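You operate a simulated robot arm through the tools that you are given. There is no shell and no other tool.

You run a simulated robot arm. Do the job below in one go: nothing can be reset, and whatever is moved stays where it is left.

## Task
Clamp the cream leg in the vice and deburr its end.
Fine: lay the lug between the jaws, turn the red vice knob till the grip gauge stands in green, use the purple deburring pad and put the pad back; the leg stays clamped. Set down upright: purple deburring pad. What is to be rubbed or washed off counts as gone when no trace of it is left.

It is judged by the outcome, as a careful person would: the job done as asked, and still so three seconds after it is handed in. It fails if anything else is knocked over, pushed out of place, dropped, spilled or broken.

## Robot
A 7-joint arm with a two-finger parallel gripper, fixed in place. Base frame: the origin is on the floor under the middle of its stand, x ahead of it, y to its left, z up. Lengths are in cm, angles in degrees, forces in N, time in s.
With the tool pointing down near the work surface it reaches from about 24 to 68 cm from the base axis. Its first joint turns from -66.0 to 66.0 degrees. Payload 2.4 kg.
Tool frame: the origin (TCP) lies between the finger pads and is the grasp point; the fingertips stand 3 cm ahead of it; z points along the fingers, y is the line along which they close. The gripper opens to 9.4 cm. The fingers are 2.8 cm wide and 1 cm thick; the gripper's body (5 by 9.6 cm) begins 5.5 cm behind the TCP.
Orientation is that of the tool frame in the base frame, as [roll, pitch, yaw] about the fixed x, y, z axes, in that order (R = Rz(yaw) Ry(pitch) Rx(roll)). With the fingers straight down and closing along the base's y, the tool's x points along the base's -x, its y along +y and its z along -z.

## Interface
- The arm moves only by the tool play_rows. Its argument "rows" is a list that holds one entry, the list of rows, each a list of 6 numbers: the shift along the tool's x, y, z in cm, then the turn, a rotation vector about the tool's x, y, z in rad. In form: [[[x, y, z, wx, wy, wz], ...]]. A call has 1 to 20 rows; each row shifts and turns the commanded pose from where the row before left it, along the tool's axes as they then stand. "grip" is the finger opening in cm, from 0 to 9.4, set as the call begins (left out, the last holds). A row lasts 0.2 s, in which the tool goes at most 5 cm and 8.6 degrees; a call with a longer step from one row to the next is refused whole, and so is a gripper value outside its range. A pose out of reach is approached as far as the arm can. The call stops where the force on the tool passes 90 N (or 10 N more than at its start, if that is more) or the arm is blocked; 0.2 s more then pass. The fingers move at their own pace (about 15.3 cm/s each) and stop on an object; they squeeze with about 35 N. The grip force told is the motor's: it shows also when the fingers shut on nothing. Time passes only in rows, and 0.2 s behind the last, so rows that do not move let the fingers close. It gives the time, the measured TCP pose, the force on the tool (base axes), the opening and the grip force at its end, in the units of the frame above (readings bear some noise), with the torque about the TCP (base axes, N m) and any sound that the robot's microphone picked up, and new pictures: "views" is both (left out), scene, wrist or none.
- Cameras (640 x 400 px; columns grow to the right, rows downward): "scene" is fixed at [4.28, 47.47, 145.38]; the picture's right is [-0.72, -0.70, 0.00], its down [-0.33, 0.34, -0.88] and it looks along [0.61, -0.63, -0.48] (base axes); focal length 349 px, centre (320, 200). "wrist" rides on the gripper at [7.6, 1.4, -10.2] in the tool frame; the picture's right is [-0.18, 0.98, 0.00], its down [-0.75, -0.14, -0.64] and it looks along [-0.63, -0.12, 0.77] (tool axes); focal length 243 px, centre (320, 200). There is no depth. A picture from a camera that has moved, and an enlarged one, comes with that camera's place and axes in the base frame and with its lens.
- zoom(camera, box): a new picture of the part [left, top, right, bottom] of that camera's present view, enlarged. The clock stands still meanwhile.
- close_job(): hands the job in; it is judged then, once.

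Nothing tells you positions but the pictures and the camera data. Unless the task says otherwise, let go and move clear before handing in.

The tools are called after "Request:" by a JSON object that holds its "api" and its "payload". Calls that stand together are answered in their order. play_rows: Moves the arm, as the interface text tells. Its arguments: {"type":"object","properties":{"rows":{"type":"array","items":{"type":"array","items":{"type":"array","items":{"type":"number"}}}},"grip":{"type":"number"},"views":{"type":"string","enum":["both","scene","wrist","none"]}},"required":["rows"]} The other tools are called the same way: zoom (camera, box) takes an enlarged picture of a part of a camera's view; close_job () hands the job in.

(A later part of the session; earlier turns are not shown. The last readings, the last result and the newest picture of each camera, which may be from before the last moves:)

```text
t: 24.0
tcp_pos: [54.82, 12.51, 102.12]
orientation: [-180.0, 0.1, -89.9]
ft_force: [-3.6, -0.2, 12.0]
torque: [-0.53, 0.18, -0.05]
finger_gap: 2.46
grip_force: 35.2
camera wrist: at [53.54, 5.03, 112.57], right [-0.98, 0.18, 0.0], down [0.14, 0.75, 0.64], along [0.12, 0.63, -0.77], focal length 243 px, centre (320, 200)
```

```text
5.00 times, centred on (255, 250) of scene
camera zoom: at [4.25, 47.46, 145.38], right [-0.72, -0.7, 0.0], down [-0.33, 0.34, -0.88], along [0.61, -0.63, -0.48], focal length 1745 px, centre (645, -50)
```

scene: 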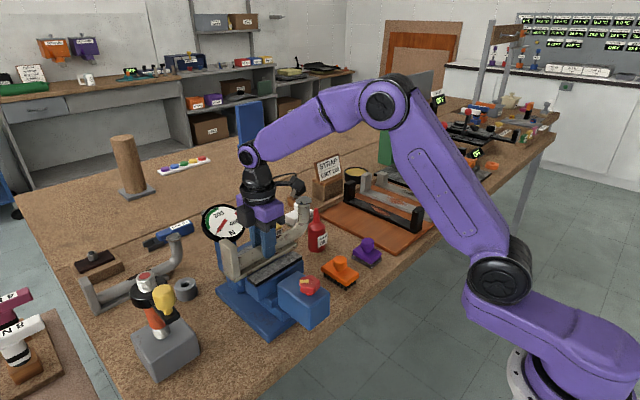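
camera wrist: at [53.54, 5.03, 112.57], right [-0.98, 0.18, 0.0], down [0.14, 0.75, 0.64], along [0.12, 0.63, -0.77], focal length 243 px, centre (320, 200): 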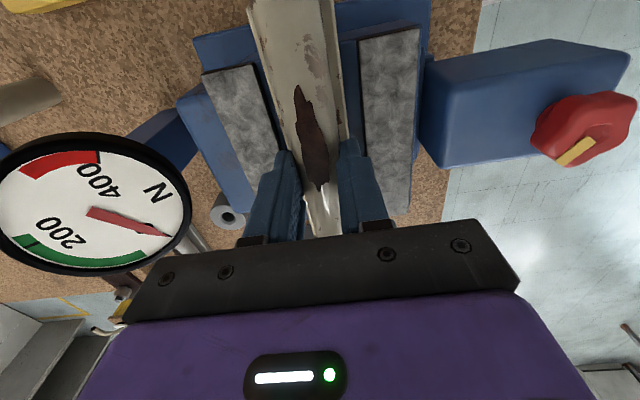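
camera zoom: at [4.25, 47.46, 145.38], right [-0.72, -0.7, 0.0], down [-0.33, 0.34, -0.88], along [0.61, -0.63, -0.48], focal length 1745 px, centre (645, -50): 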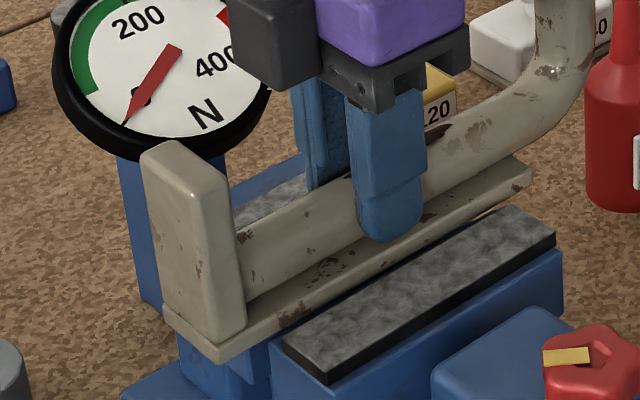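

Contact showed at about the expected ledge height, with +12 N on the tool. I'll zoom in to check that the strip sits between the slabs and not on one.

Request:
{"api": "zoom", "payload": {"camera": "wrist", "box": [220, 0, 420, 160]}}

Request:
{"api": "zoom", "payload": {"camera": "scene", "box": [225, 235, 300, 290]}}

```text
2.50 times, centred on (320, 80) of wrist
camera zoom: at [53.54, 5.03, 112.57], right [-0.98, 0.18, 0.0], down [0.14, 0.75, 0.64], along [0.12, 0.63, -0.77], focal length 606 px, centre (320, 500)
```

zoom: 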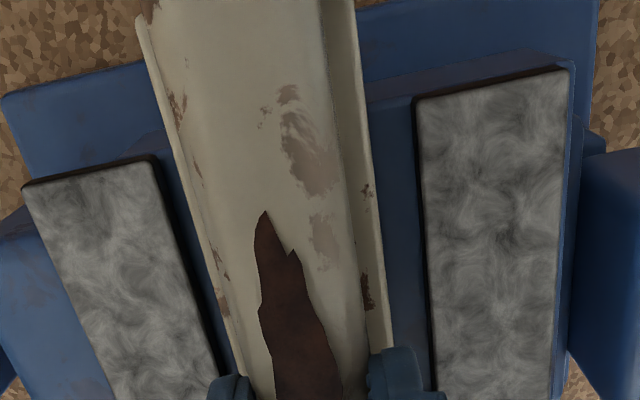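

```text
7.27 times, centred on (262, 262) of scene
camera zoom: at [4.25, 47.46, 145.38], right [-0.72, -0.7, 0.0], down [-0.33, 0.34, -0.88], along [0.61, -0.63, -0.48], focal length 2538 px, centre (738, -254)
```

zoom: 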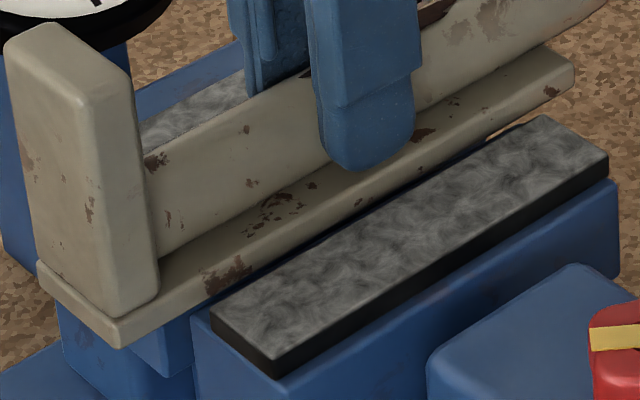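

The strip is between the slabs with a gap visible on both sides. I'll ease the press, open the fingers, and back straight up.

Request:
{"api": "play_rows", "payload": {"rows": [[[0, 0, -0.08, 0, 0, 0], [0, 0, 0, 0, 0, 0]]], "views": "none"}}

Request:
{"api": "play_rows", "payload": {"rows": [[[0, 0, 0, 0, 0, 0], [0, 0, 0, 0, 0, 0], [0, 0, 0, 0, 0, 0]]], "grip": 3.8, "views": "both"}}

Request:
{"api": "zoom", "payload": {"camera": "scene", "box": [205, 210, 305, 290]}}

```text
t: 24.6
tcp_pos: [54.97, 12.5, 102.29]
orientation: [-180.0, -0.1, -90.1]
ft_force: [1.3, 0.2, 5.2]
torque: [-0.15, -0.05, 0.01]
finger_gap: 2.47
grip_force: 35.5
```

```text
t: 25.4
tcp_pos: [55.03, 12.48, 102.3]
orientation: [179.9, 0.1, -90.1]
ft_force: [0.7, -1.2, -0.9]
torque: [0.03, 0.02, 0.0]
finger_gap: 3.81
grip_force: 0.0
camera wrist: at [53.52, 5.04, 112.56], right [-0.98, 0.18, 0.0], down [0.14, 0.75, 0.64], along [0.12, 0.63, -0.77], focal length 243 px, centre (320, 200)
```

scene: 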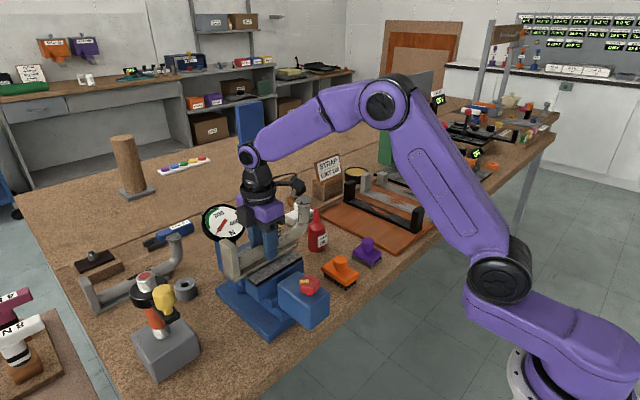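
wrist: 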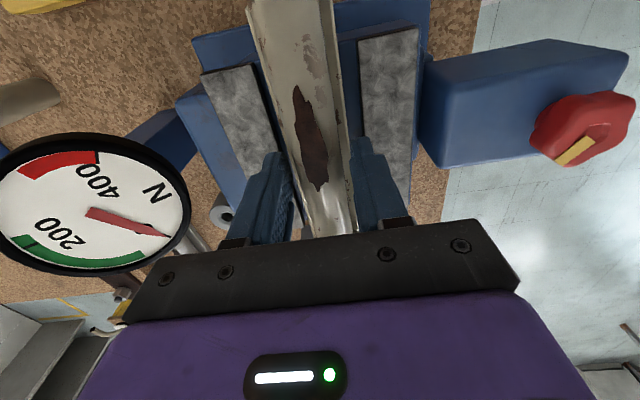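

```text
5.00 times, centred on (255, 250) of scene
camera zoom: at [4.28, 47.47, 145.38], right [-0.72, -0.7, 0.0], down [-0.33, 0.34, -0.88], along [0.61, -0.63, -0.48], focal length 1745 px, centre (645, -50)
```

zoom: 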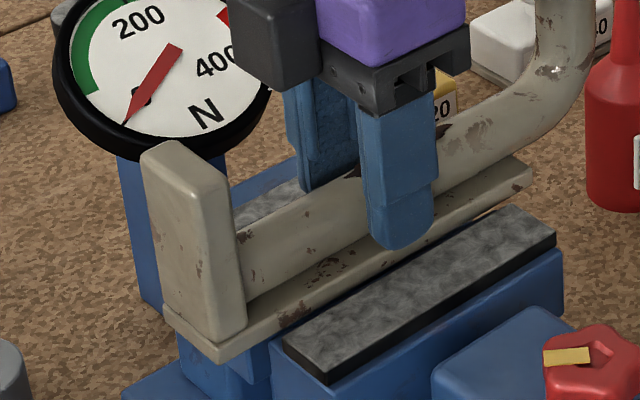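

The leg stays put after release. I'll rise clear and move above the red knob.

Request:
{"api": "play_rows", "payload": {"rows": [[[0, 0, -2, 0, 0, 0], [0, 0, -4, 0, 0, 0], [0, 0, -4, 0, 0, 0], [0, 0, -2, 0, 0, 0], [0, 0, 0, 0, 0, 0]]], "views": "none"}}

Request:
{"api": "play_rows", "payload": {"rows": [[[-0.1, 3.6, 0, 0, 0, 0], [-0.1, 3.6, 0, 0, 0, 0], [-0.1, 3.7, 0, 0, 0, 0], [-0.1, 3.7, 0, 0, 0, 0], [0, 0, 0, 0, 0, 0]]], "grip": 7}}

Request:
{"api": "zoom", "payload": {"camera": "wrist", "box": [220, 40, 420, 200]}}

Request:
{"api": "zoom", "payload": {"camera": "scene", "box": [200, 190, 340, 300]}}

```text
t: 26.6
tcp_pos: [54.93, 12.42, 114.37]
orientation: [-180.0, -0.1, -89.9]
ft_force: [0.3, -0.1, 0.1]
torque: [0.02, 0.01, 0.02]
finger_gap: 3.8
grip_force: 0.1
```

```text
t: 27.8
tcp_pos: [40.36, 12.91, 114.3]
orientation: [-180.0, 0.0, -89.8]
ft_force: [-0.3, 0.2, 0.0]
torque: [-0.01, -0.02, -0.01]
finger_gap: 7.0
grip_force: 0.0
camera wrist: at [38.89, 5.42, 124.63], right [-0.98, 0.18, 0.0], down [0.14, 0.75, 0.64], along [0.12, 0.63, -0.77], focal length 243 px, centre (320, 200)
```

scene: 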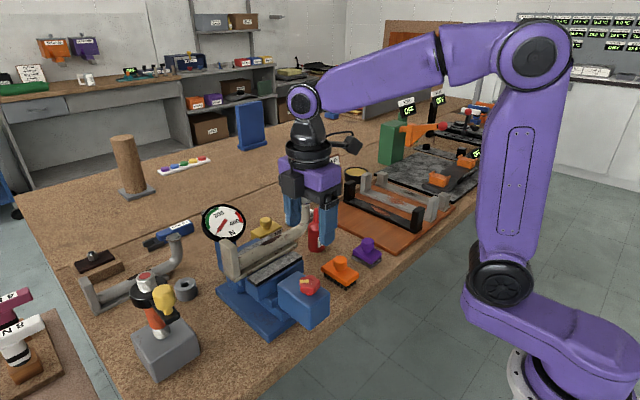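
wrist: 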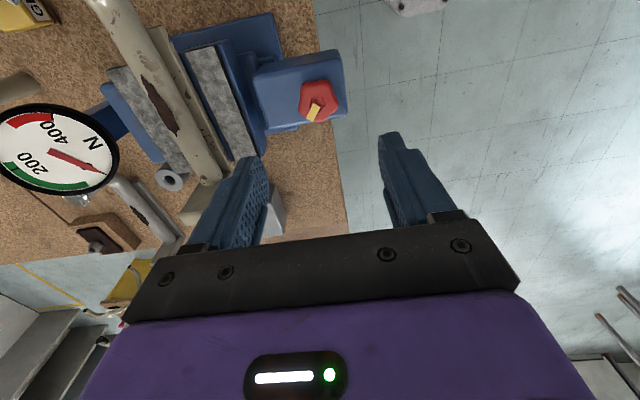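

```text
2.50 times, centred on (320, 120) of wrist
camera zoom: at [38.89, 5.42, 124.63], right [-0.98, 0.18, 0.0], down [0.14, 0.75, 0.64], along [0.12, 0.63, -0.77], focal length 606 px, centre (320, 400)
```

zoom: 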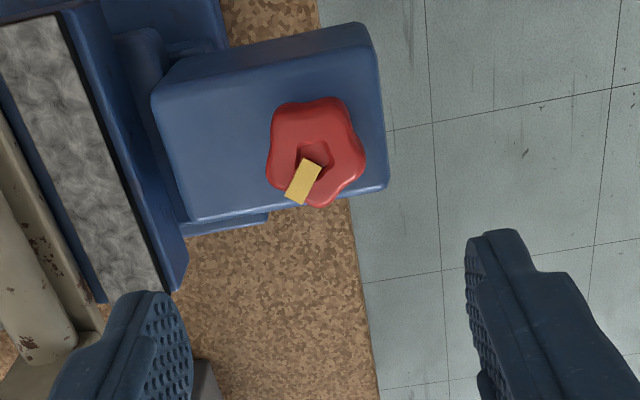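

```text
3.64 times, centred on (270, 245) of scene
camera zoom: at [4.28, 47.47, 145.38], right [-0.72, -0.7, 0.0], down [-0.33, 0.34, -0.88], along [0.61, -0.63, -0.48], focal length 1269 px, centre (502, 36)
```

zoom: 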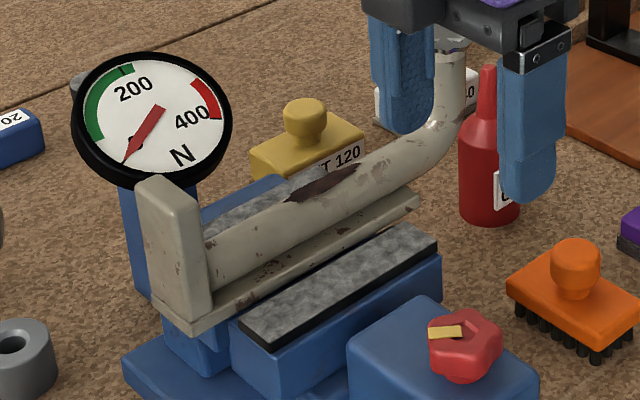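

The knob's centre is about (40.5, 13.1), roughly 4 cm across, standing on the box top at z≈97.6. I'll lower over it and check the fit before closing.

Request:
{"api": "play_rows", "payload": {"rows": [[[-0.1, -0.07, 3, 0, 0, 0], [-0.1, -0.07, 3, 0, 0, 0], [0, 0, 3, 0, 0, 0], [0, 0, 1.5, 0, 0, 0], [0, 0, 0, 0, 0, 0]]]}}

Request:
{"api": "zoom", "payload": {"camera": "wrist", "box": [220, 40, 420, 200]}}

Request:
{"api": "zoom", "payload": {"camera": "scene", "box": [260, 230, 350, 300]}}

```text
t: 29.0
tcp_pos: [40.6, 13.14, 103.84]
orientation: [179.9, -0.1, -90.0]
ft_force: [-0.7, -1.1, 0.0]
torque: [0.01, -0.01, -0.04]
finger_gap: 6.99
grip_force: 0.1
camera wrist: at [39.12, 5.58, 114.07], right [-0.98, 0.18, 0.0], down [0.14, 0.75, 0.64], along [0.12, 0.63, -0.77], focal length 243 px, centre (320, 200)
```

scene: 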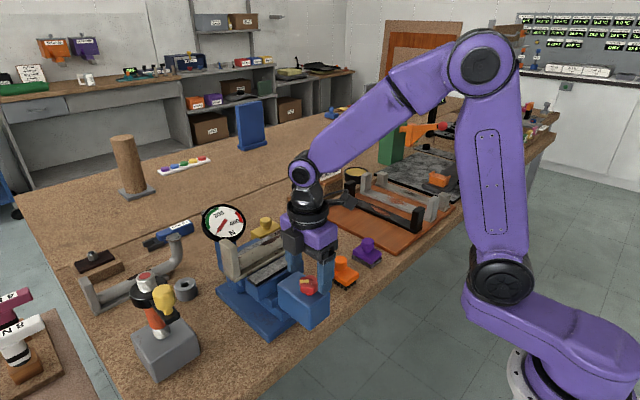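
wrist: 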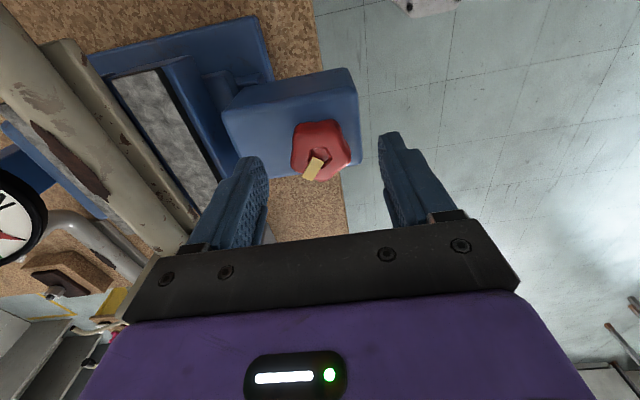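

```text
2.50 times, centred on (320, 120) of wrist
camera zoom: at [39.12, 5.58, 114.07], right [-0.98, 0.18, 0.0], down [0.14, 0.75, 0.64], along [0.12, 0.63, -0.77], focal length 606 px, centre (320, 400)
```

zoom: 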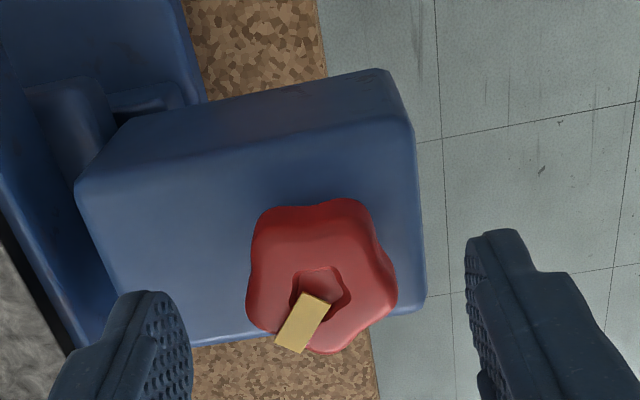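

```text
5.71 times, centred on (305, 265) of scene
camera zoom: at [4.28, 47.47, 145.38], right [-0.72, -0.7, 0.0], down [-0.33, 0.34, -0.88], along [0.61, -0.63, -0.48], focal length 1994 px, centre (406, -171)
```

zoom: 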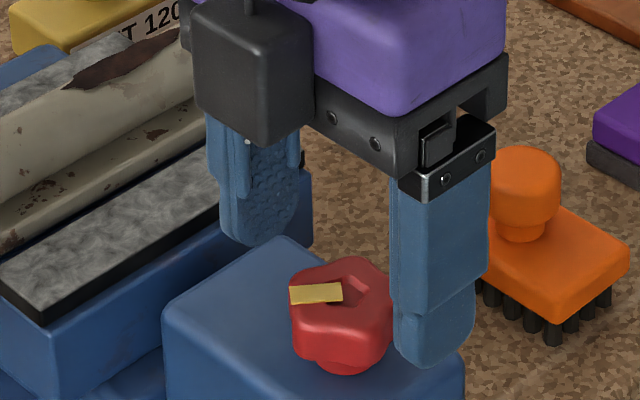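

The knob's top is near z=101 and its centre about (40.5, 12.9). I'll go down around it and close.

Request:
{"api": "play_rows", "payload": {"rows": [[[0.2, 0.08, 1, 0, 0, 0], [0, 0, 0.8, 0, 0, 0], [0, 0, 0.5, 0, 0, 0], [0, 0, 0, 0, 0, 0]]], "views": "none"}}

Request:
{"api": "play_rows", "payload": {"rows": [[[0, 0, 0, 0, 0, 0], [0, 0, 0, 0, 0, 0], [0, 0, 0, 0, 0, 0]]], "grip": 0}}

Request:
{"api": "zoom", "payload": {"camera": "scene", "box": [260, 230, 350, 300]}}

Request:
{"api": "zoom", "payload": {"camera": "wrist", "box": [220, 80, 420, 240]}}

```text
t: 30.0
tcp_pos: [40.51, 12.93, 101.5]
orientation: [180.0, -0.1, -90.0]
ft_force: [-0.8, -0.9, 0.3]
torque: [0.01, 0.0, -0.01]
finger_gap: 7.01
grip_force: 0.1
```

```text
t: 30.8
tcp_pos: [40.59, 12.98, 101.44]
orientation: [-180.0, 0.0, -90.0]
ft_force: [5.2, 0.0, -5.0]
torque: [0.07, -0.34, 0.01]
finger_gap: 3.81
grip_force: 44.9
camera wrist: at [39.12, 5.42, 111.76], right [-0.98, 0.18, 0.0], down [0.14, 0.75, 0.64], along [0.12, 0.63, -0.77], focal length 243 px, centre (320, 200)
```

scene: 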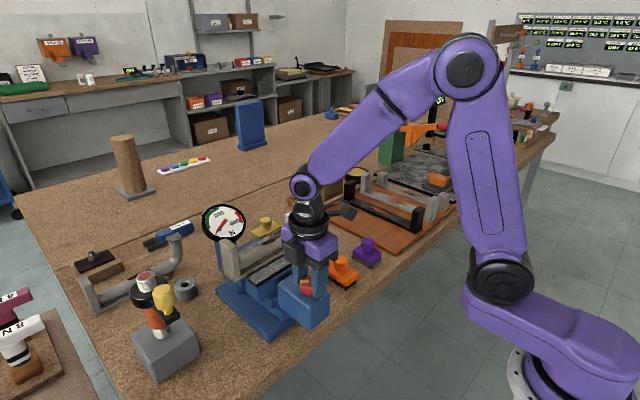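
wrist: 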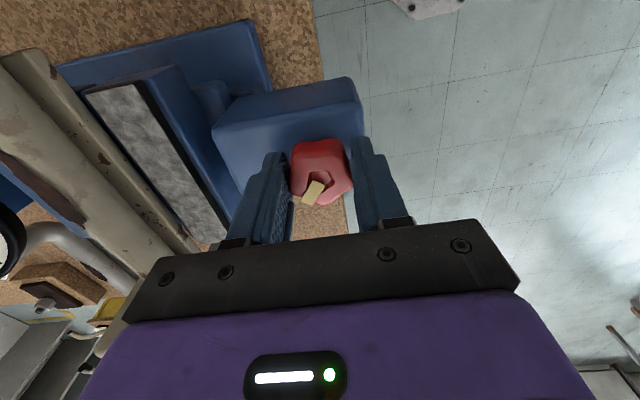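

```text
5.71 times, centred on (305, 265) of scene
camera zoom: at [4.3, 47.47, 145.38], right [-0.72, -0.7, 0.0], down [-0.34, 0.34, -0.88], along [0.61, -0.63, -0.48], focal length 1994 px, centre (406, -171)
```

zoom: 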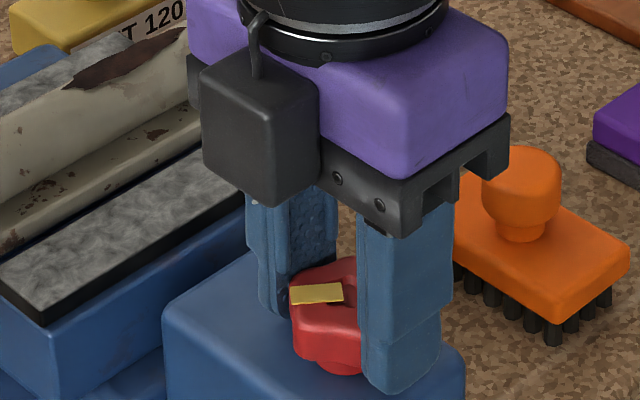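

```text
2.50 times, centred on (320, 160) of wrist
camera zoom: at [39.12, 5.42, 111.76], right [-0.98, 0.18, 0.0], down [0.14, 0.75, 0.64], along [0.12, 0.63, -0.77], focal length 606 px, centre (320, 300)
```

zoom: 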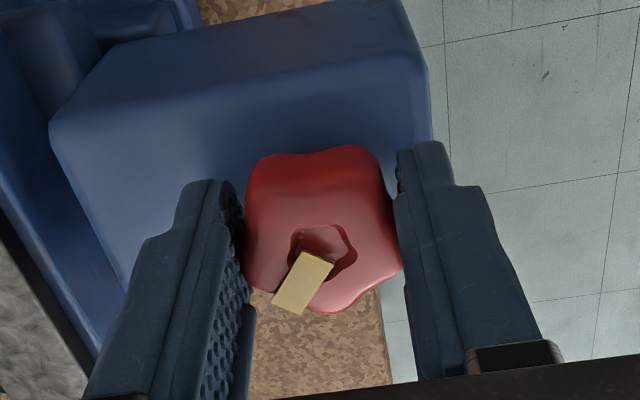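

The knob is gripped at 3.8 cm. I'll turn it clockwise a little and watch the jaw and the gauge.

Request:
{"api": "play_rows", "payload": {"rows": [[[0, 0, 0, 0, 0, 0.1], [0, 0, 0, 0, 0, 0.1], [0, 0, 0, 0, 0, 0.1], [0, 0, 0, 0, 0, 0.1], [0, 0, 0, 0, 0, 0.1], [0, 0, 0, 0, 0, 0]]]}}

Request:
{"api": "zoom", "payload": {"camera": "scene", "box": [200, 195, 330, 300]}}

Request:
{"api": "zoom", "payload": {"camera": "wrist", "box": [220, 80, 420, 240]}}

```text
t: 32.2
tcp_pos: [40.56, 12.99, 101.57]
orientation: [-179.8, 0.2, -118.7]
ft_force: [16.8, -5.4, 15.5]
torque: [-1.02, 0.16, -0.01]
finger_gap: 3.8
grip_force: 45.0
camera wrist: at [35.61, 7.04, 111.73], right [-0.77, 0.63, 0.0], down [0.48, 0.59, 0.65], along [0.41, 0.5, -0.76], focal length 243 px, centre (320, 200)
```

scene: 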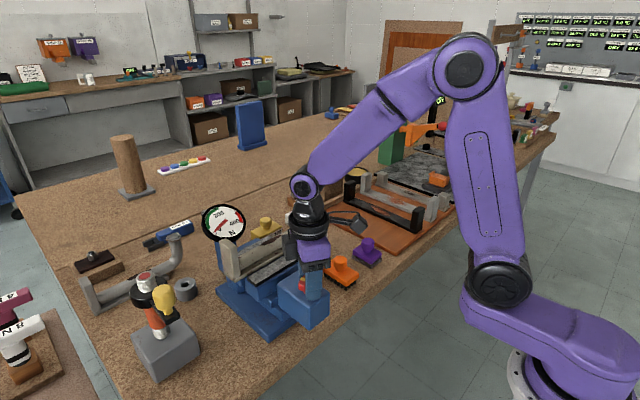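
wrist: 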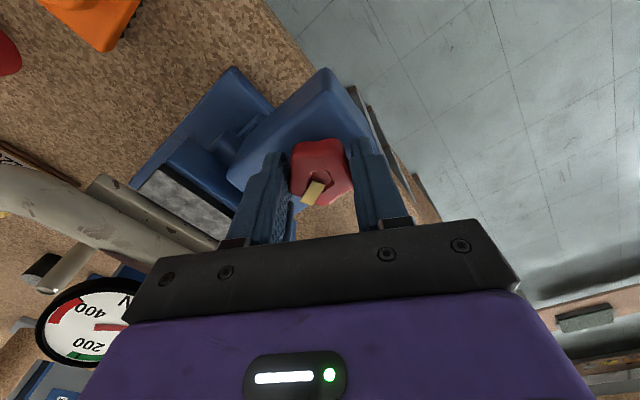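

```text
3.81 times, centred on (265, 248) of scene
camera zoom: at [4.31, 47.45, 145.38], right [-0.72, -0.7, 0.0], down [-0.34, 0.34, -0.88], along [0.61, -0.63, -0.48], focal length 1330 px, centre (530, 19)
```

zoom: 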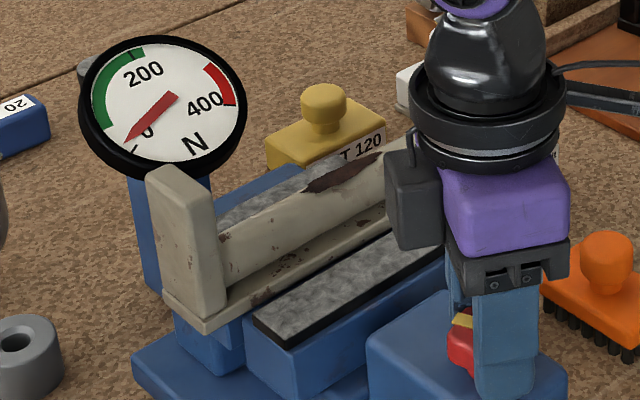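

```text
2.50 times, centred on (320, 160) of wrist
camera zoom: at [35.61, 7.04, 111.73], right [-0.77, 0.63, 0.0], down [0.48, 0.59, 0.65], along [0.41, 0.5, -0.76], focal length 606 px, centre (320, 300)
```

zoom: 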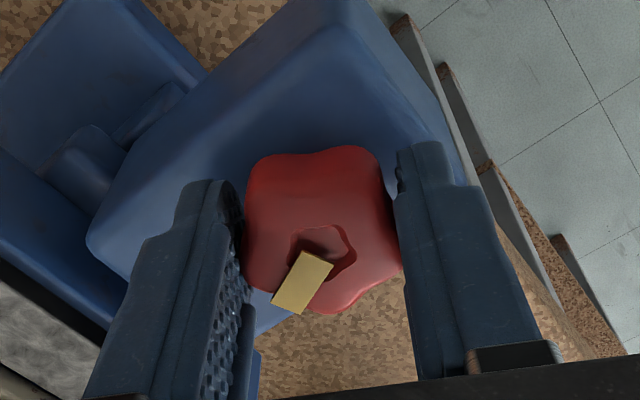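

The knob turned with the gripper and the needle seems to have moved off zero, so clockwise tightens. I'll zoom on the gauge and the jaws.

Request:
{"api": "zoom", "payload": {"camera": "scene", "box": [195, 195, 255, 245]}}

Request:
{"api": "zoom", "payload": {"camera": "scene", "box": [225, 235, 300, 290]}}

```text
8.00 times, centred on (225, 220) of scene
camera zoom: at [4.31, 47.45, 145.38], right [-0.72, -0.7, 0.0], down [-0.34, 0.34, -0.88], along [0.61, -0.63, -0.48], focal length 2792 px, centre (1080, 40)
```

zoom: 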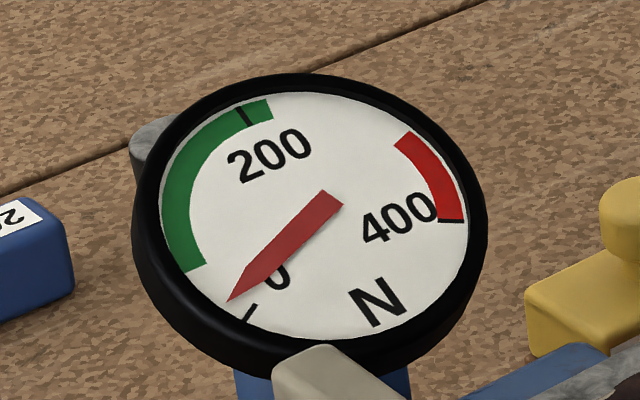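

```text
7.27 times, centred on (262, 262) of scene
camera zoom: at [4.31, 47.45, 145.38], right [-0.72, -0.7, 0.0], down [-0.34, 0.34, -0.88], along [0.61, -0.63, -0.48], focal length 2538 px, centre (738, -254)
```

zoom: 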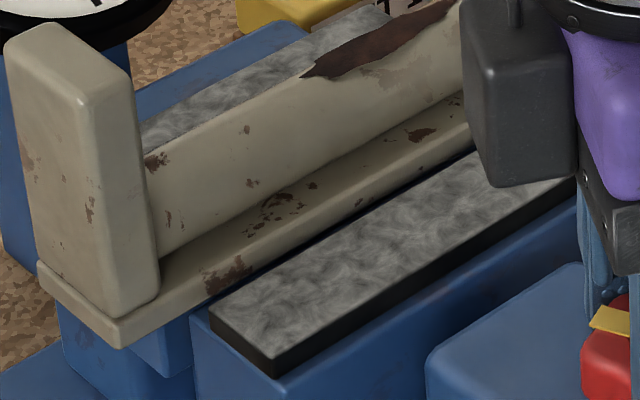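

The needle went from 0 to roughly 25 N for 29° of turn. I'll keep turning clockwise in modest steps.

Request:
{"api": "play_rows", "payload": {"rows": [[[0, 0, 0, 0, 0, 0.1], [0, 0, 0, 0, 0, 0.1], [0, 0, 0, 0, 0, 0.1], [0, 0, 0, 0, 0, 0.1], [0, 0, 0, 0, 0, 0.1], [0, 0, 0, 0, 0, 0.1], [0, 0, 0, 0, 0, 0.1], [0, 0, 0, 0, 0, 0]]]}}

Request:
{"api": "zoom", "payload": {"camera": "scene", "box": [195, 195, 255, 245]}}

Request:
{"api": "zoom", "payload": {"camera": "scene", "box": [200, 195, 330, 300]}}

```text
t: 34.0
tcp_pos: [40.64, 13.07, 101.55]
orientation: [-179.9, 0.3, -158.7]
ft_force: [21.9, -0.9, 2.6]
torque: [-0.42, 0.41, -0.04]
finger_gap: 3.8
grip_force: 45.3
camera wrist: at [32.98, 11.67, 111.72], right [-0.18, 0.98, 0.0], down [0.75, 0.14, 0.65], along [0.63, 0.12, -0.76], focal length 243 px, centre (320, 200)
```

scene: 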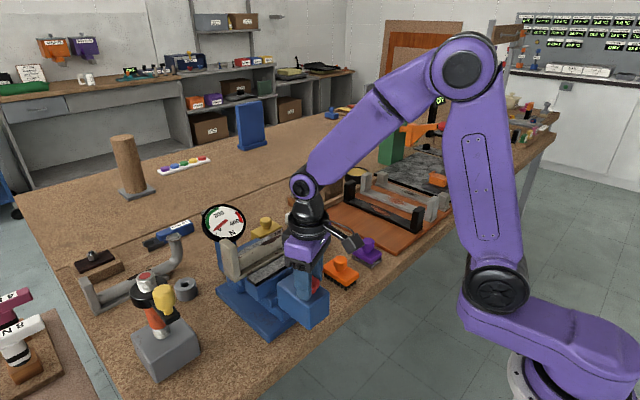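
wrist: 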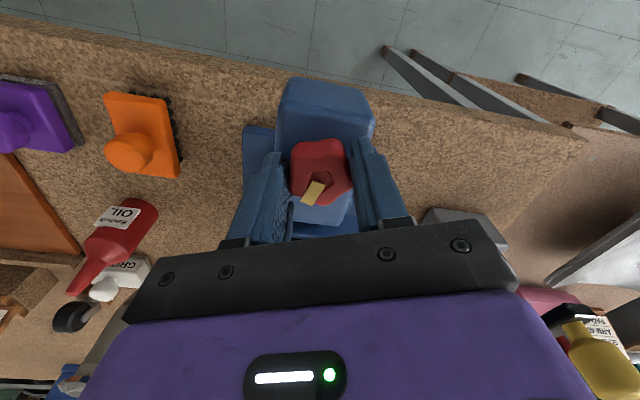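

```text
8.00 times, centred on (225, 220) of scene
camera zoom: at [4.34, 47.47, 145.38], right [-0.72, -0.7, 0.0], down [-0.34, 0.34, -0.88], along [0.61, -0.63, -0.48], focal length 2792 px, centre (1080, 40)
```

zoom: 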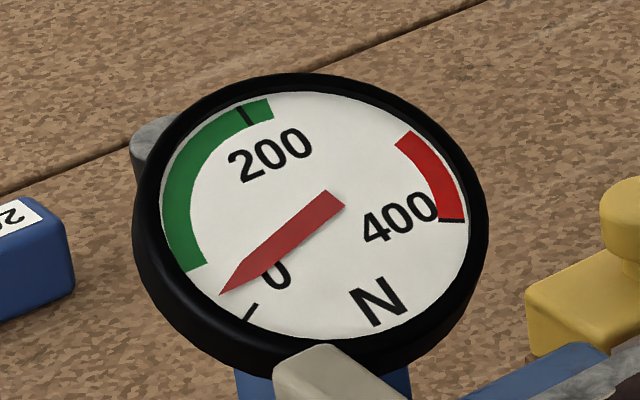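

```text
3.81 times, centred on (265, 248) of scene
camera zoom: at [4.34, 47.47, 145.38], right [-0.72, -0.7, 0.0], down [-0.34, 0.34, -0.88], along [0.61, -0.63, -0.48], focal length 1330 px, centre (530, 19)
```

zoom: 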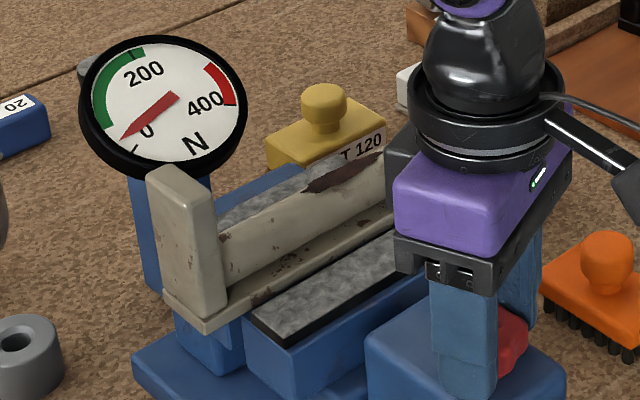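

The needle rose a little further, to roughly 35–40 N. I'll continue turning and watch.

Request:
{"api": "play_rows", "payload": {"rows": [[[0, 0, 0, 0, 0, 0.1], [0, 0, 0, 0, 0, 0.1], [0, 0, 0, 0, 0, 0.1], [0, 0, 0, 0, 0, 0.1], [0, 0, 0, 0, 0, 0.1], [0, 0, 0, 0, 0, 0.1], [0, 0, 0, 0, 0, 0.1], [0, 0, 0, 0, 0, 0]]], "views": "both"}}

Request:
{"api": "zoom", "payload": {"camera": "scene", "box": [195, 195, 255, 245]}}

Request:
{"api": "zoom", "payload": {"camera": "scene", "box": [225, 235, 300, 290]}}

```text
t: 35.8
tcp_pos: [40.84, 13.13, 101.37]
orientation: [179.6, 0.5, 161.1]
ft_force: [29.2, 13.2, -18.0]
torque: [-0.15, -0.12, 0.02]
finger_gap: 3.79
grip_force: 45.7
camera wrist: at [33.91, 16.96, 111.71], right [0.49, 0.87, 0.01], down [0.66, -0.38, 0.65], along [0.57, -0.31, -0.76], focal length 243 px, centre (320, 200)
```

scene: 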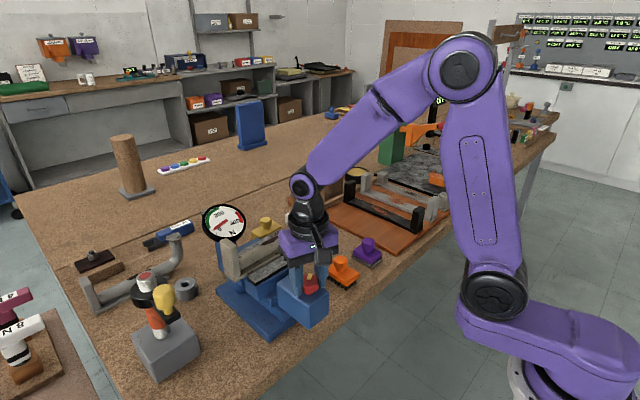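
wrist: 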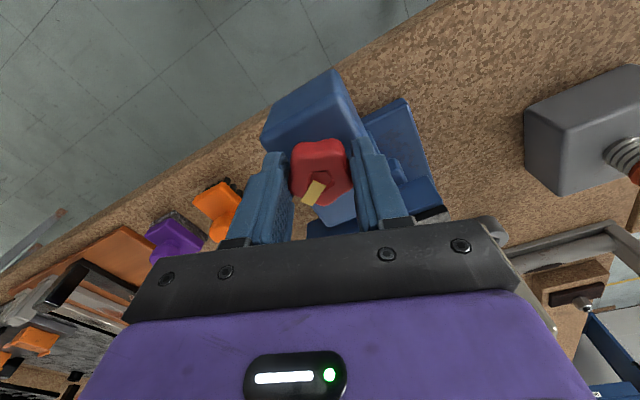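

```text
8.00 times, centred on (225, 220) of scene
camera zoom: at [4.39, 47.52, 145.36], right [-0.72, -0.7, 0.0], down [-0.34, 0.34, -0.88], along [0.61, -0.63, -0.48], focal length 2792 px, centre (1080, 40)
```

zoom: 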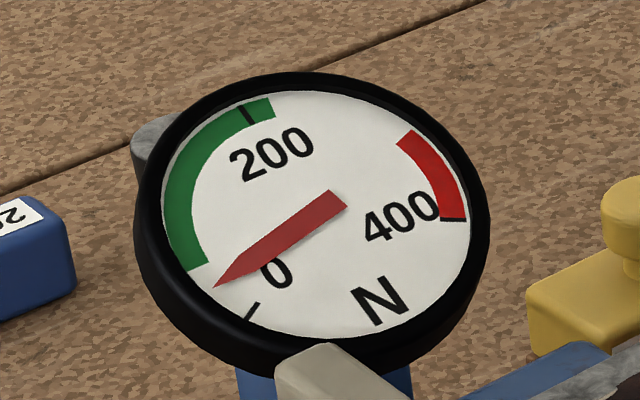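

```text
7.27 times, centred on (262, 262) of scene
camera zoom: at [4.39, 47.52, 145.36], right [-0.72, -0.7, 0.0], down [-0.34, 0.34, -0.88], along [0.61, -0.63, -0.48], focal length 2538 px, centre (738, -254)
```

zoom: 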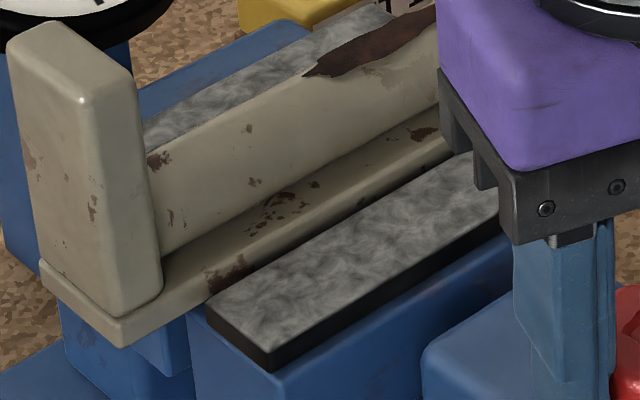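

The jaw and knob travel together toward +x (about 1 cm per turn), so the gauge reading so far came from my arm holding the knob back. I'll let go, recentre, turn the gripper back and take further strokes that follow the knob.

Request:
{"api": "play_rows", "payload": {"rows": [[[0, 0, 0, 0, 0, 0], [0, 0, 0, 0, 0, 0], [0, 0, 0, 0, 0, 0]]], "grip": 7, "views": "both"}}

Request:
{"api": "zoom", "payload": {"camera": "scene", "box": [195, 195, 255, 245]}}

Request:
{"api": "zoom", "payload": {"camera": "wrist", "box": [220, 80, 420, 240]}}

Request:
{"api": "zoom", "payload": {"camera": "scene", "box": [225, 235, 300, 290]}}

```text
t: 36.6
tcp_pos: [40.46, 12.88, 101.45]
orientation: [-180.0, 0.0, 161.1]
ft_force: [-0.1, -1.5, 0.3]
torque: [0.02, -0.02, 0.01]
finger_gap: 6.99
grip_force: 0.0
camera wrist: at [33.66, 16.8, 111.75], right [0.49, 0.87, 0.0], down [0.67, -0.38, 0.64], along [0.56, -0.32, -0.77], focal length 243 px, centre (320, 200)
```

scene: 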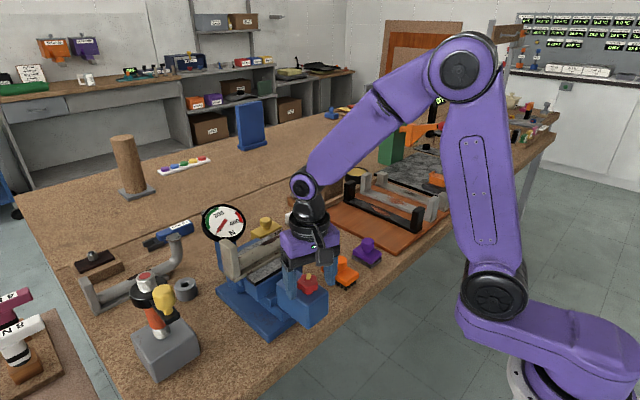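
wrist: 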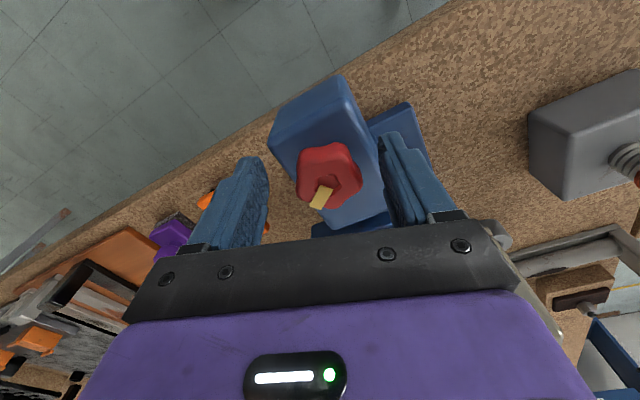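

```text
8.00 times, centred on (225, 220) of scene
camera zoom: at [4.28, 47.47, 145.38], right [-0.72, -0.7, 0.0], down [-0.33, 0.34, -0.88], along [0.61, -0.63, -0.48], focal length 2792 px, centre (1080, 40)
```

zoom: 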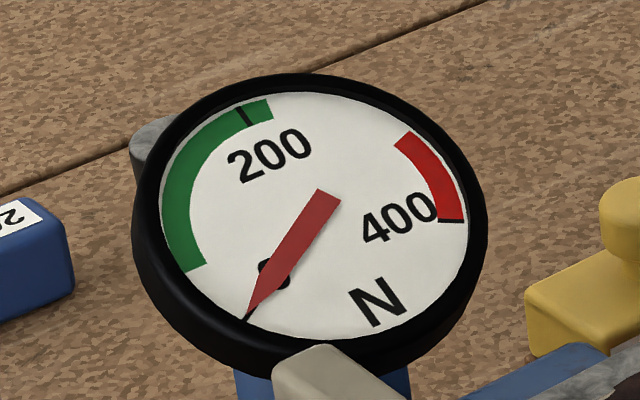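

```text
2.50 times, centred on (320, 160) of wrist
camera zoom: at [33.66, 16.8, 111.75], right [0.49, 0.87, 0.0], down [0.67, -0.38, 0.64], along [0.56, -0.32, -0.77], focal length 606 px, centre (320, 300)
```

zoom: 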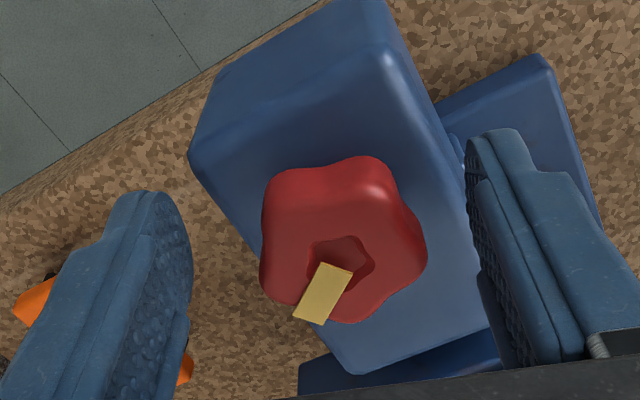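

```text
7.27 times, centred on (262, 262) of scene
camera zoom: at [4.28, 47.47, 145.38], right [-0.72, -0.7, 0.0], down [-0.33, 0.34, -0.88], along [0.61, -0.63, -0.48], focal length 2538 px, centre (738, -254)
```

zoom: 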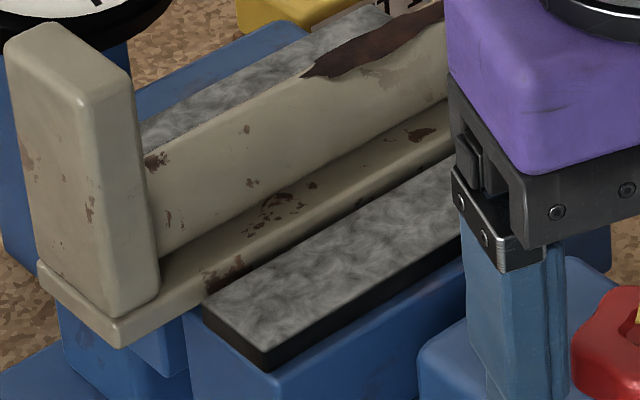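

The gauge fell back to 0 and the jaw has moved about 0.3 cm, which confirms it. I'll shift to follow the knob and turn the open gripper back counter-clockwise for a longer stroke.

Request:
{"api": "play_rows", "payload": {"rows": [[[-0.378, 0.13, 0, 0, 0, 0], [0, 0, 0, 0, 0, -0.135], [0, 0, 0, 0, 0, -0.135], [0, 0, 0, 0, 0, -0.135], [0, 0, 0, 0, 0, -0.135], [0, 0, 0, 0, 0, -0.135], [0, 0, 0, 0, 0, -0.135], [0, 0, 0, 0, 0, -0.135], [0, 0, 0, 0, 0, -0.135], [0, 0, 0, 0, 0, -0.135], [0, 0, 0, 0, 0, -0.135], [0, 0, 0, 0, 0, -0.135], [0, 0, 0, 0, 0, -0.135], [0, 0, 0, 0, 0, -0.135], [0, 0, 0, 0, 0, -0.135], [0, 0, 0, 0, 0, -0.135], [0, 0, 0, 0, 0, -0.135], [0, 0, 0, 0, 0, -0.135], [0, 0, 0, 0, 0, -0.135], [0, 0, 0, 0, 0, 0]]]}}

Request:
{"api": "zoom", "payload": {"camera": "wrist", "box": [220, 80, 420, 240]}}

```text
t: 40.8
tcp_pos: [40.91, 12.78, 101.51]
orientation: [180.0, 0.0, -59.5]
ft_force: [0.0, 0.0, -0.3]
torque: [0.02, -0.02, -0.02]
finger_gap: 7.0
grip_force: 0.0
camera wrist: at [43.47, 5.73, 111.74], right [-0.94, -0.34, 0.0], down [-0.26, 0.72, 0.64], along [-0.22, 0.6, -0.77], focal length 243 px, centre (320, 200)
```

scene: 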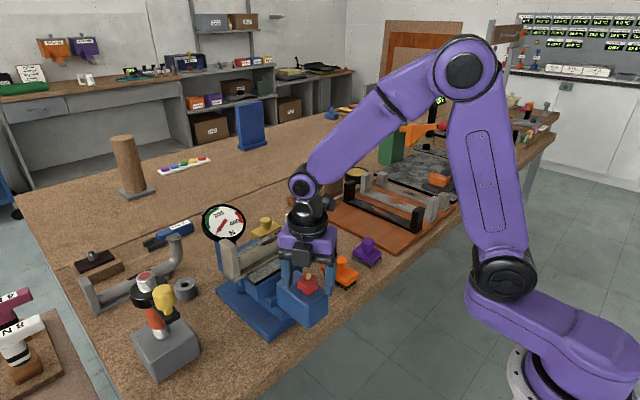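
wrist: 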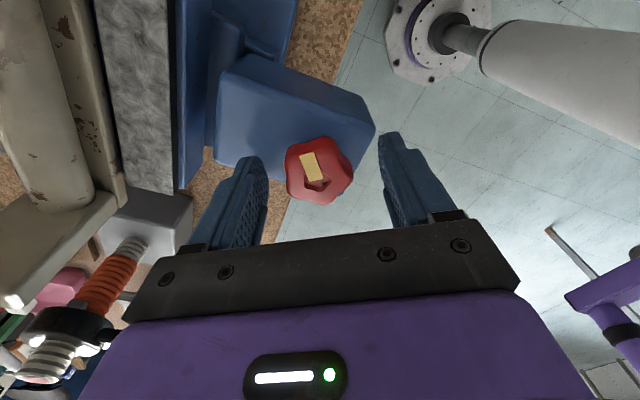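

```text
2.50 times, centred on (320, 160) of wrist
camera zoom: at [43.47, 5.73, 111.74], right [-0.94, -0.34, 0.0], down [-0.26, 0.72, 0.64], along [-0.22, 0.6, -0.77], focal length 606 px, centre (320, 300)
```

zoom: 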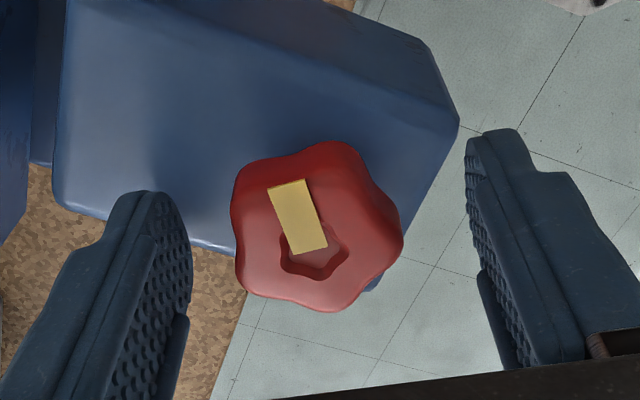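

The wrist still has range at this yaw, and the knob sits slightly off-centre. I'll nudge, close, and make a long clockwise stroke that follows the knob's +x travel.

Request:
{"api": "play_rows", "payload": {"rows": [[[0, -0.2, 0, 0, 0, 0], [0, 0, 0, 0, 0, 0]]], "views": "none"}}

Request:
{"api": "play_rows", "payload": {"rows": [[[0, 0, 0, 0, 0, 0], [0, 0, 0, 0, 0, 0], [0, 0, 0, 0, 0, 0]]], "grip": 0, "views": "none"}}

Request:
{"api": "play_rows", "payload": {"rows": [[[0.0115, -0.0195, 0, 0, 0, 0.13], [0.0088, -0.0208, 0, 0, 0, 0.13], [0.0061, -0.0218, 0, 0, 0, 0.13], [0.0032, -0.0224, 0, 0, 0, 0.13], [0.0003, -0.0226, 0, 0, 0, 0.13], [-0.0027, -0.0224, 0, 0, 0, 0.13], [-0.0055, -0.0219, 0, 0, 0, 0.13], [-0.0084, -0.021, 0, 0, 0, 0.13], [-0.011, -0.0198, 0, 0, 0, 0.13], [-0.0135, -0.0181, 0, 0, 0, 0.13], [0, 0, 0, 0, 0, 0]]], "views": "scene"}}

Request:
{"api": "zoom", "payload": {"camera": "scene", "box": [200, 195, 330, 300]}}

```text
t: 41.4
tcp_pos: [41.14, 12.99, 101.46]
orientation: [-179.9, 0.0, -59.8]
ft_force: [-0.9, -0.3, 0.6]
torque: [-0.01, -0.02, -0.01]
finger_gap: 7.03
grip_force: 0.0
```

```text
t: 42.2
tcp_pos: [41.09, 12.9, 101.45]
orientation: [179.9, -0.1, -59.7]
ft_force: [-3.8, -2.0, 4.2]
torque: [-0.18, 0.31, 0.0]
finger_gap: 3.79
grip_force: 44.7
```

```text
t: 44.6
tcp_pos: [41.22, 13.05, 101.53]
orientation: [-180.0, 0.0, -134.3]
ft_force: [5.8, -1.3, -8.1]
torque: [-0.51, 0.51, 0.02]
finger_gap: 3.8
grip_force: 44.9
```

scene: 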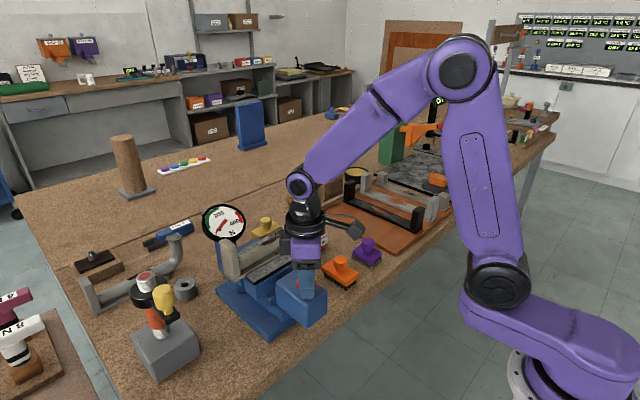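

```text
3.81 times, centred on (265, 248) of scene
camera zoom: at [4.31, 47.47, 145.38], right [-0.72, -0.7, 0.0], down [-0.34, 0.34, -0.88], along [0.61, -0.63, -0.48], focal length 1330 px, centre (530, 19)
```

zoom: 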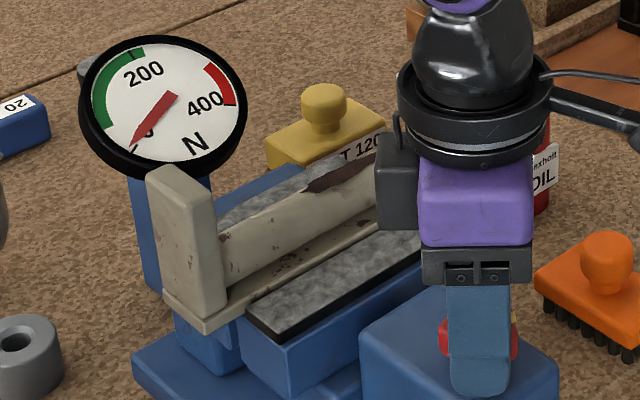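

The forces stay low and the jaw is advancing. I'll finish this stroke.

Request:
{"api": "play_rows", "payload": {"rows": [[[-0.0157, -0.0162, 0, 0, 0, 0.13], [-0.0177, -0.0141, 0, 0, 0, 0.13], [-0.0193, -0.0117, 0, 0, 0, 0.13], [-0.0207, -0.009, 0, 0, 0, 0.13], [-0.0217, -0.0063, 0, 0, 0, 0.13], [-0.0223, -0.0034, 0, 0, 0, 0.13], [-0.0226, -0.0005, 0, 0, 0, 0.13], [-0.0225, 0.0024, 0, 0, 0, 0.13], [-0.022, 0.0053, 0, 0, 0, 0.13], [-0.0211, 0.0081, 0, 0, 0, 0.13], [0, 0, 0, 0, 0, 0]]], "views": "both"}}

Request:
{"api": "zoom", "payload": {"camera": "scene", "box": [200, 195, 330, 300]}}

```text
t: 47.0
tcp_pos: [41.56, 12.9, 101.38]
orientation: [179.9, 0.0, 151.2]
ft_force: [13.0, 3.2, -14.4]
torque: [0.43, 0.27, 0.0]
finger_gap: 3.78
grip_force: 44.7
camera wrist: at [35.48, 18.09, 111.75], right [0.64, 0.77, 0.0], down [0.59, -0.49, 0.64], along [0.5, -0.41, -0.77], focal length 243 px, centre (320, 200)
```

scene: 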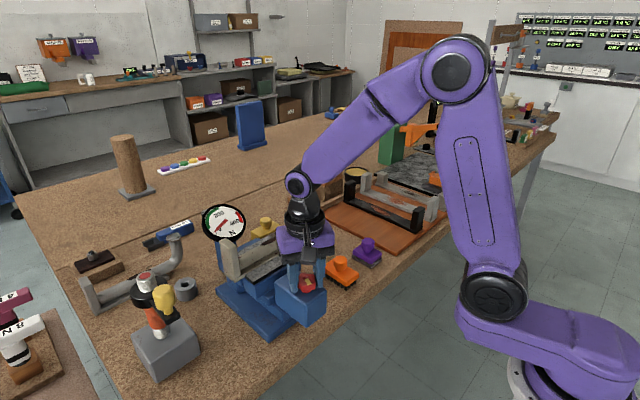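
wrist: 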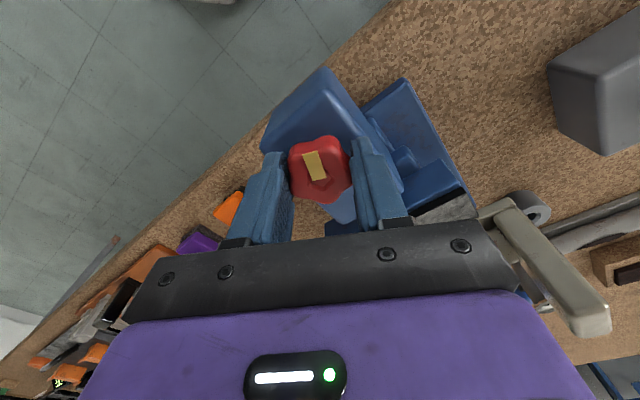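

```text
3.81 times, centred on (265, 248) of scene
camera zoom: at [4.34, 47.48, 145.37], right [-0.72, -0.7, 0.0], down [-0.34, 0.34, -0.88], along [0.61, -0.63, -0.48], focal length 1330 px, centre (530, 19)
```

zoom: 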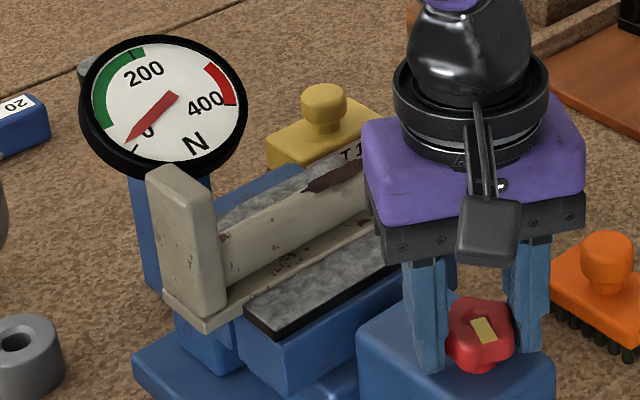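

The jaw has moved about 1 cm in total and should now be close to the strip. I'll release, recentre and rewind for another stroke.

Request:
{"api": "play_rows", "payload": {"rows": [[[0, 0, 0, 0, 0, 0], [0, 0, 0, 0, 0, 0], [-0.175, 0.096, 0, 0, 0, 0], [0, 0, 0, 0, 0, 0]]], "grip": 7, "views": "none"}}

Request:
{"api": "play_rows", "payload": {"rows": [[[0, 0, 0, 0, 0, -0.139], [0, 0, 0, 0, 0, -0.139], [0, 0, 0, 0, 0, -0.139], [0, 0, 0, 0, 0, -0.139], [0, 0, 0, 0, 0, -0.139], [0, 0, 0, 0, 0, -0.139], [0, 0, 0, 0, 0, -0.139], [0, 0, 0, 0, 0, -0.139], [0, 0, 0, 0, 0, -0.139], [0, 0, 0, 0, 0, -0.139], [0, 0, 0, 0, 0, -0.139], [0, 0, 0, 0, 0, -0.139], [0, 0, 0, 0, 0, -0.139], [0, 0, 0, 0, 0, -0.139], [0, 0, 0, 0, 0, -0.139], [0, 0, 0, 0, 0, -0.139], [0, 0, 0, 0, 0, -0.139], [0, 0, 0, 0, 0, -0.139], [0, 0, 0, 0, 0, -0.139], [0, 0, 0, 0, 0, 0]]]}}

Request:
{"api": "zoom", "payload": {"camera": "wrist", "box": [220, 80, 420, 240]}}

Request:
{"api": "zoom", "payload": {"camera": "scene", "box": [200, 195, 330, 300]}}

```text
t: 48.0
tcp_pos: [41.69, 13.05, 101.5]
orientation: [180.0, 0.1, 151.3]
ft_force: [-0.7, 0.1, 0.6]
torque: [0.01, 0.03, -0.01]
finger_gap: 7.01
grip_force: 0.0
```

```text
t: 52.2
tcp_pos: [41.68, 13.05, 101.28]
orientation: [180.0, 0.0, -57.3]
ft_force: [0.9, 0.2, -0.2]
torque: [-0.02, 0.02, 0.03]
finger_gap: 6.99
grip_force: 0.0
camera wrist: at [44.59, 5.95, 111.71], right [-0.93, -0.38, 0.0], down [-0.29, 0.71, 0.64], along [-0.24, 0.59, -0.77], focal length 243 px, centre (320, 200)
```

scene: 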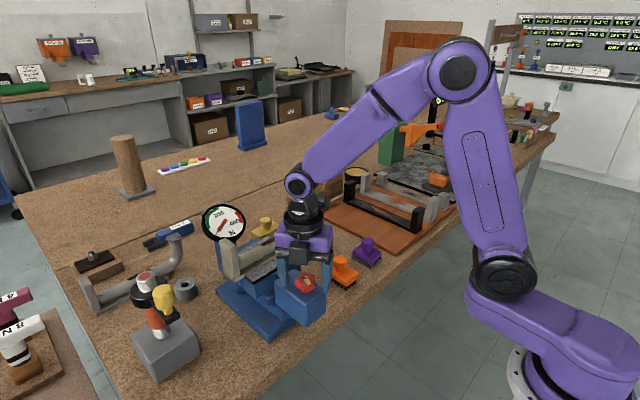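
wrist: 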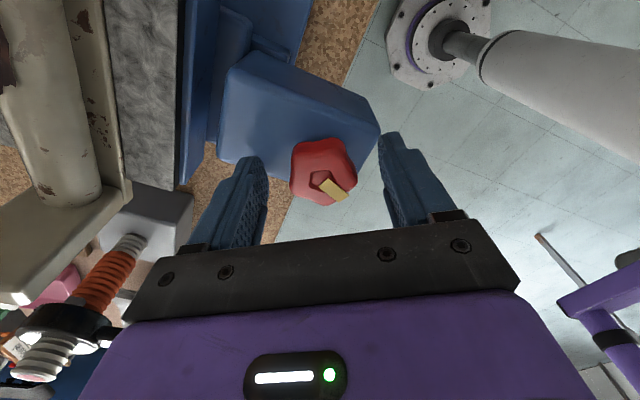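

```text
2.50 times, centred on (320, 160) of wrist
camera zoom: at [44.59, 5.95, 111.71], right [-0.93, -0.38, 0.0], down [-0.29, 0.71, 0.64], along [-0.24, 0.59, -0.77], focal length 606 px, centre (320, 300)
```

zoom: 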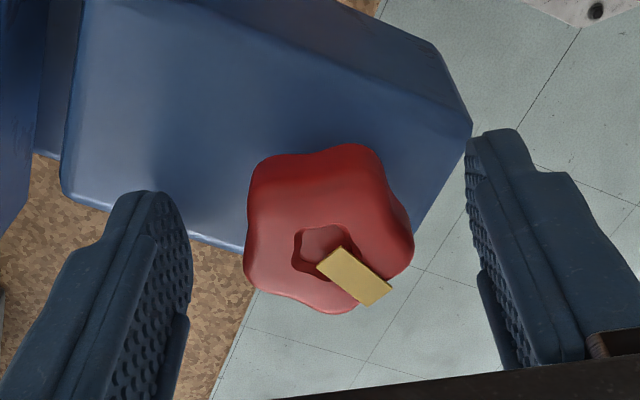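

```text
3.81 times, centred on (265, 248) of scene
camera zoom: at [4.28, 47.47, 145.38], right [-0.72, -0.7, 0.0], down [-0.33, 0.34, -0.88], along [0.61, -0.63, -0.48], focal length 1330 px, centre (530, 19)
```

zoom: 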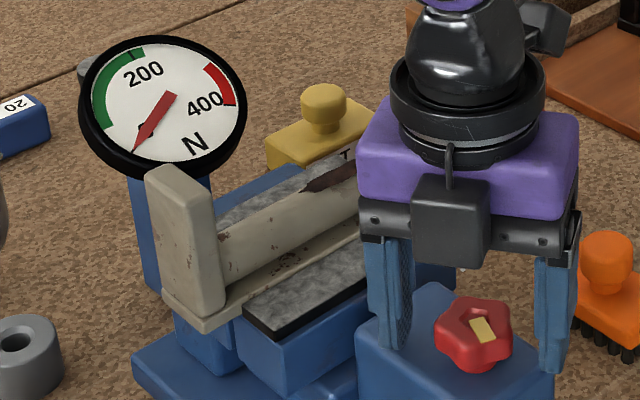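

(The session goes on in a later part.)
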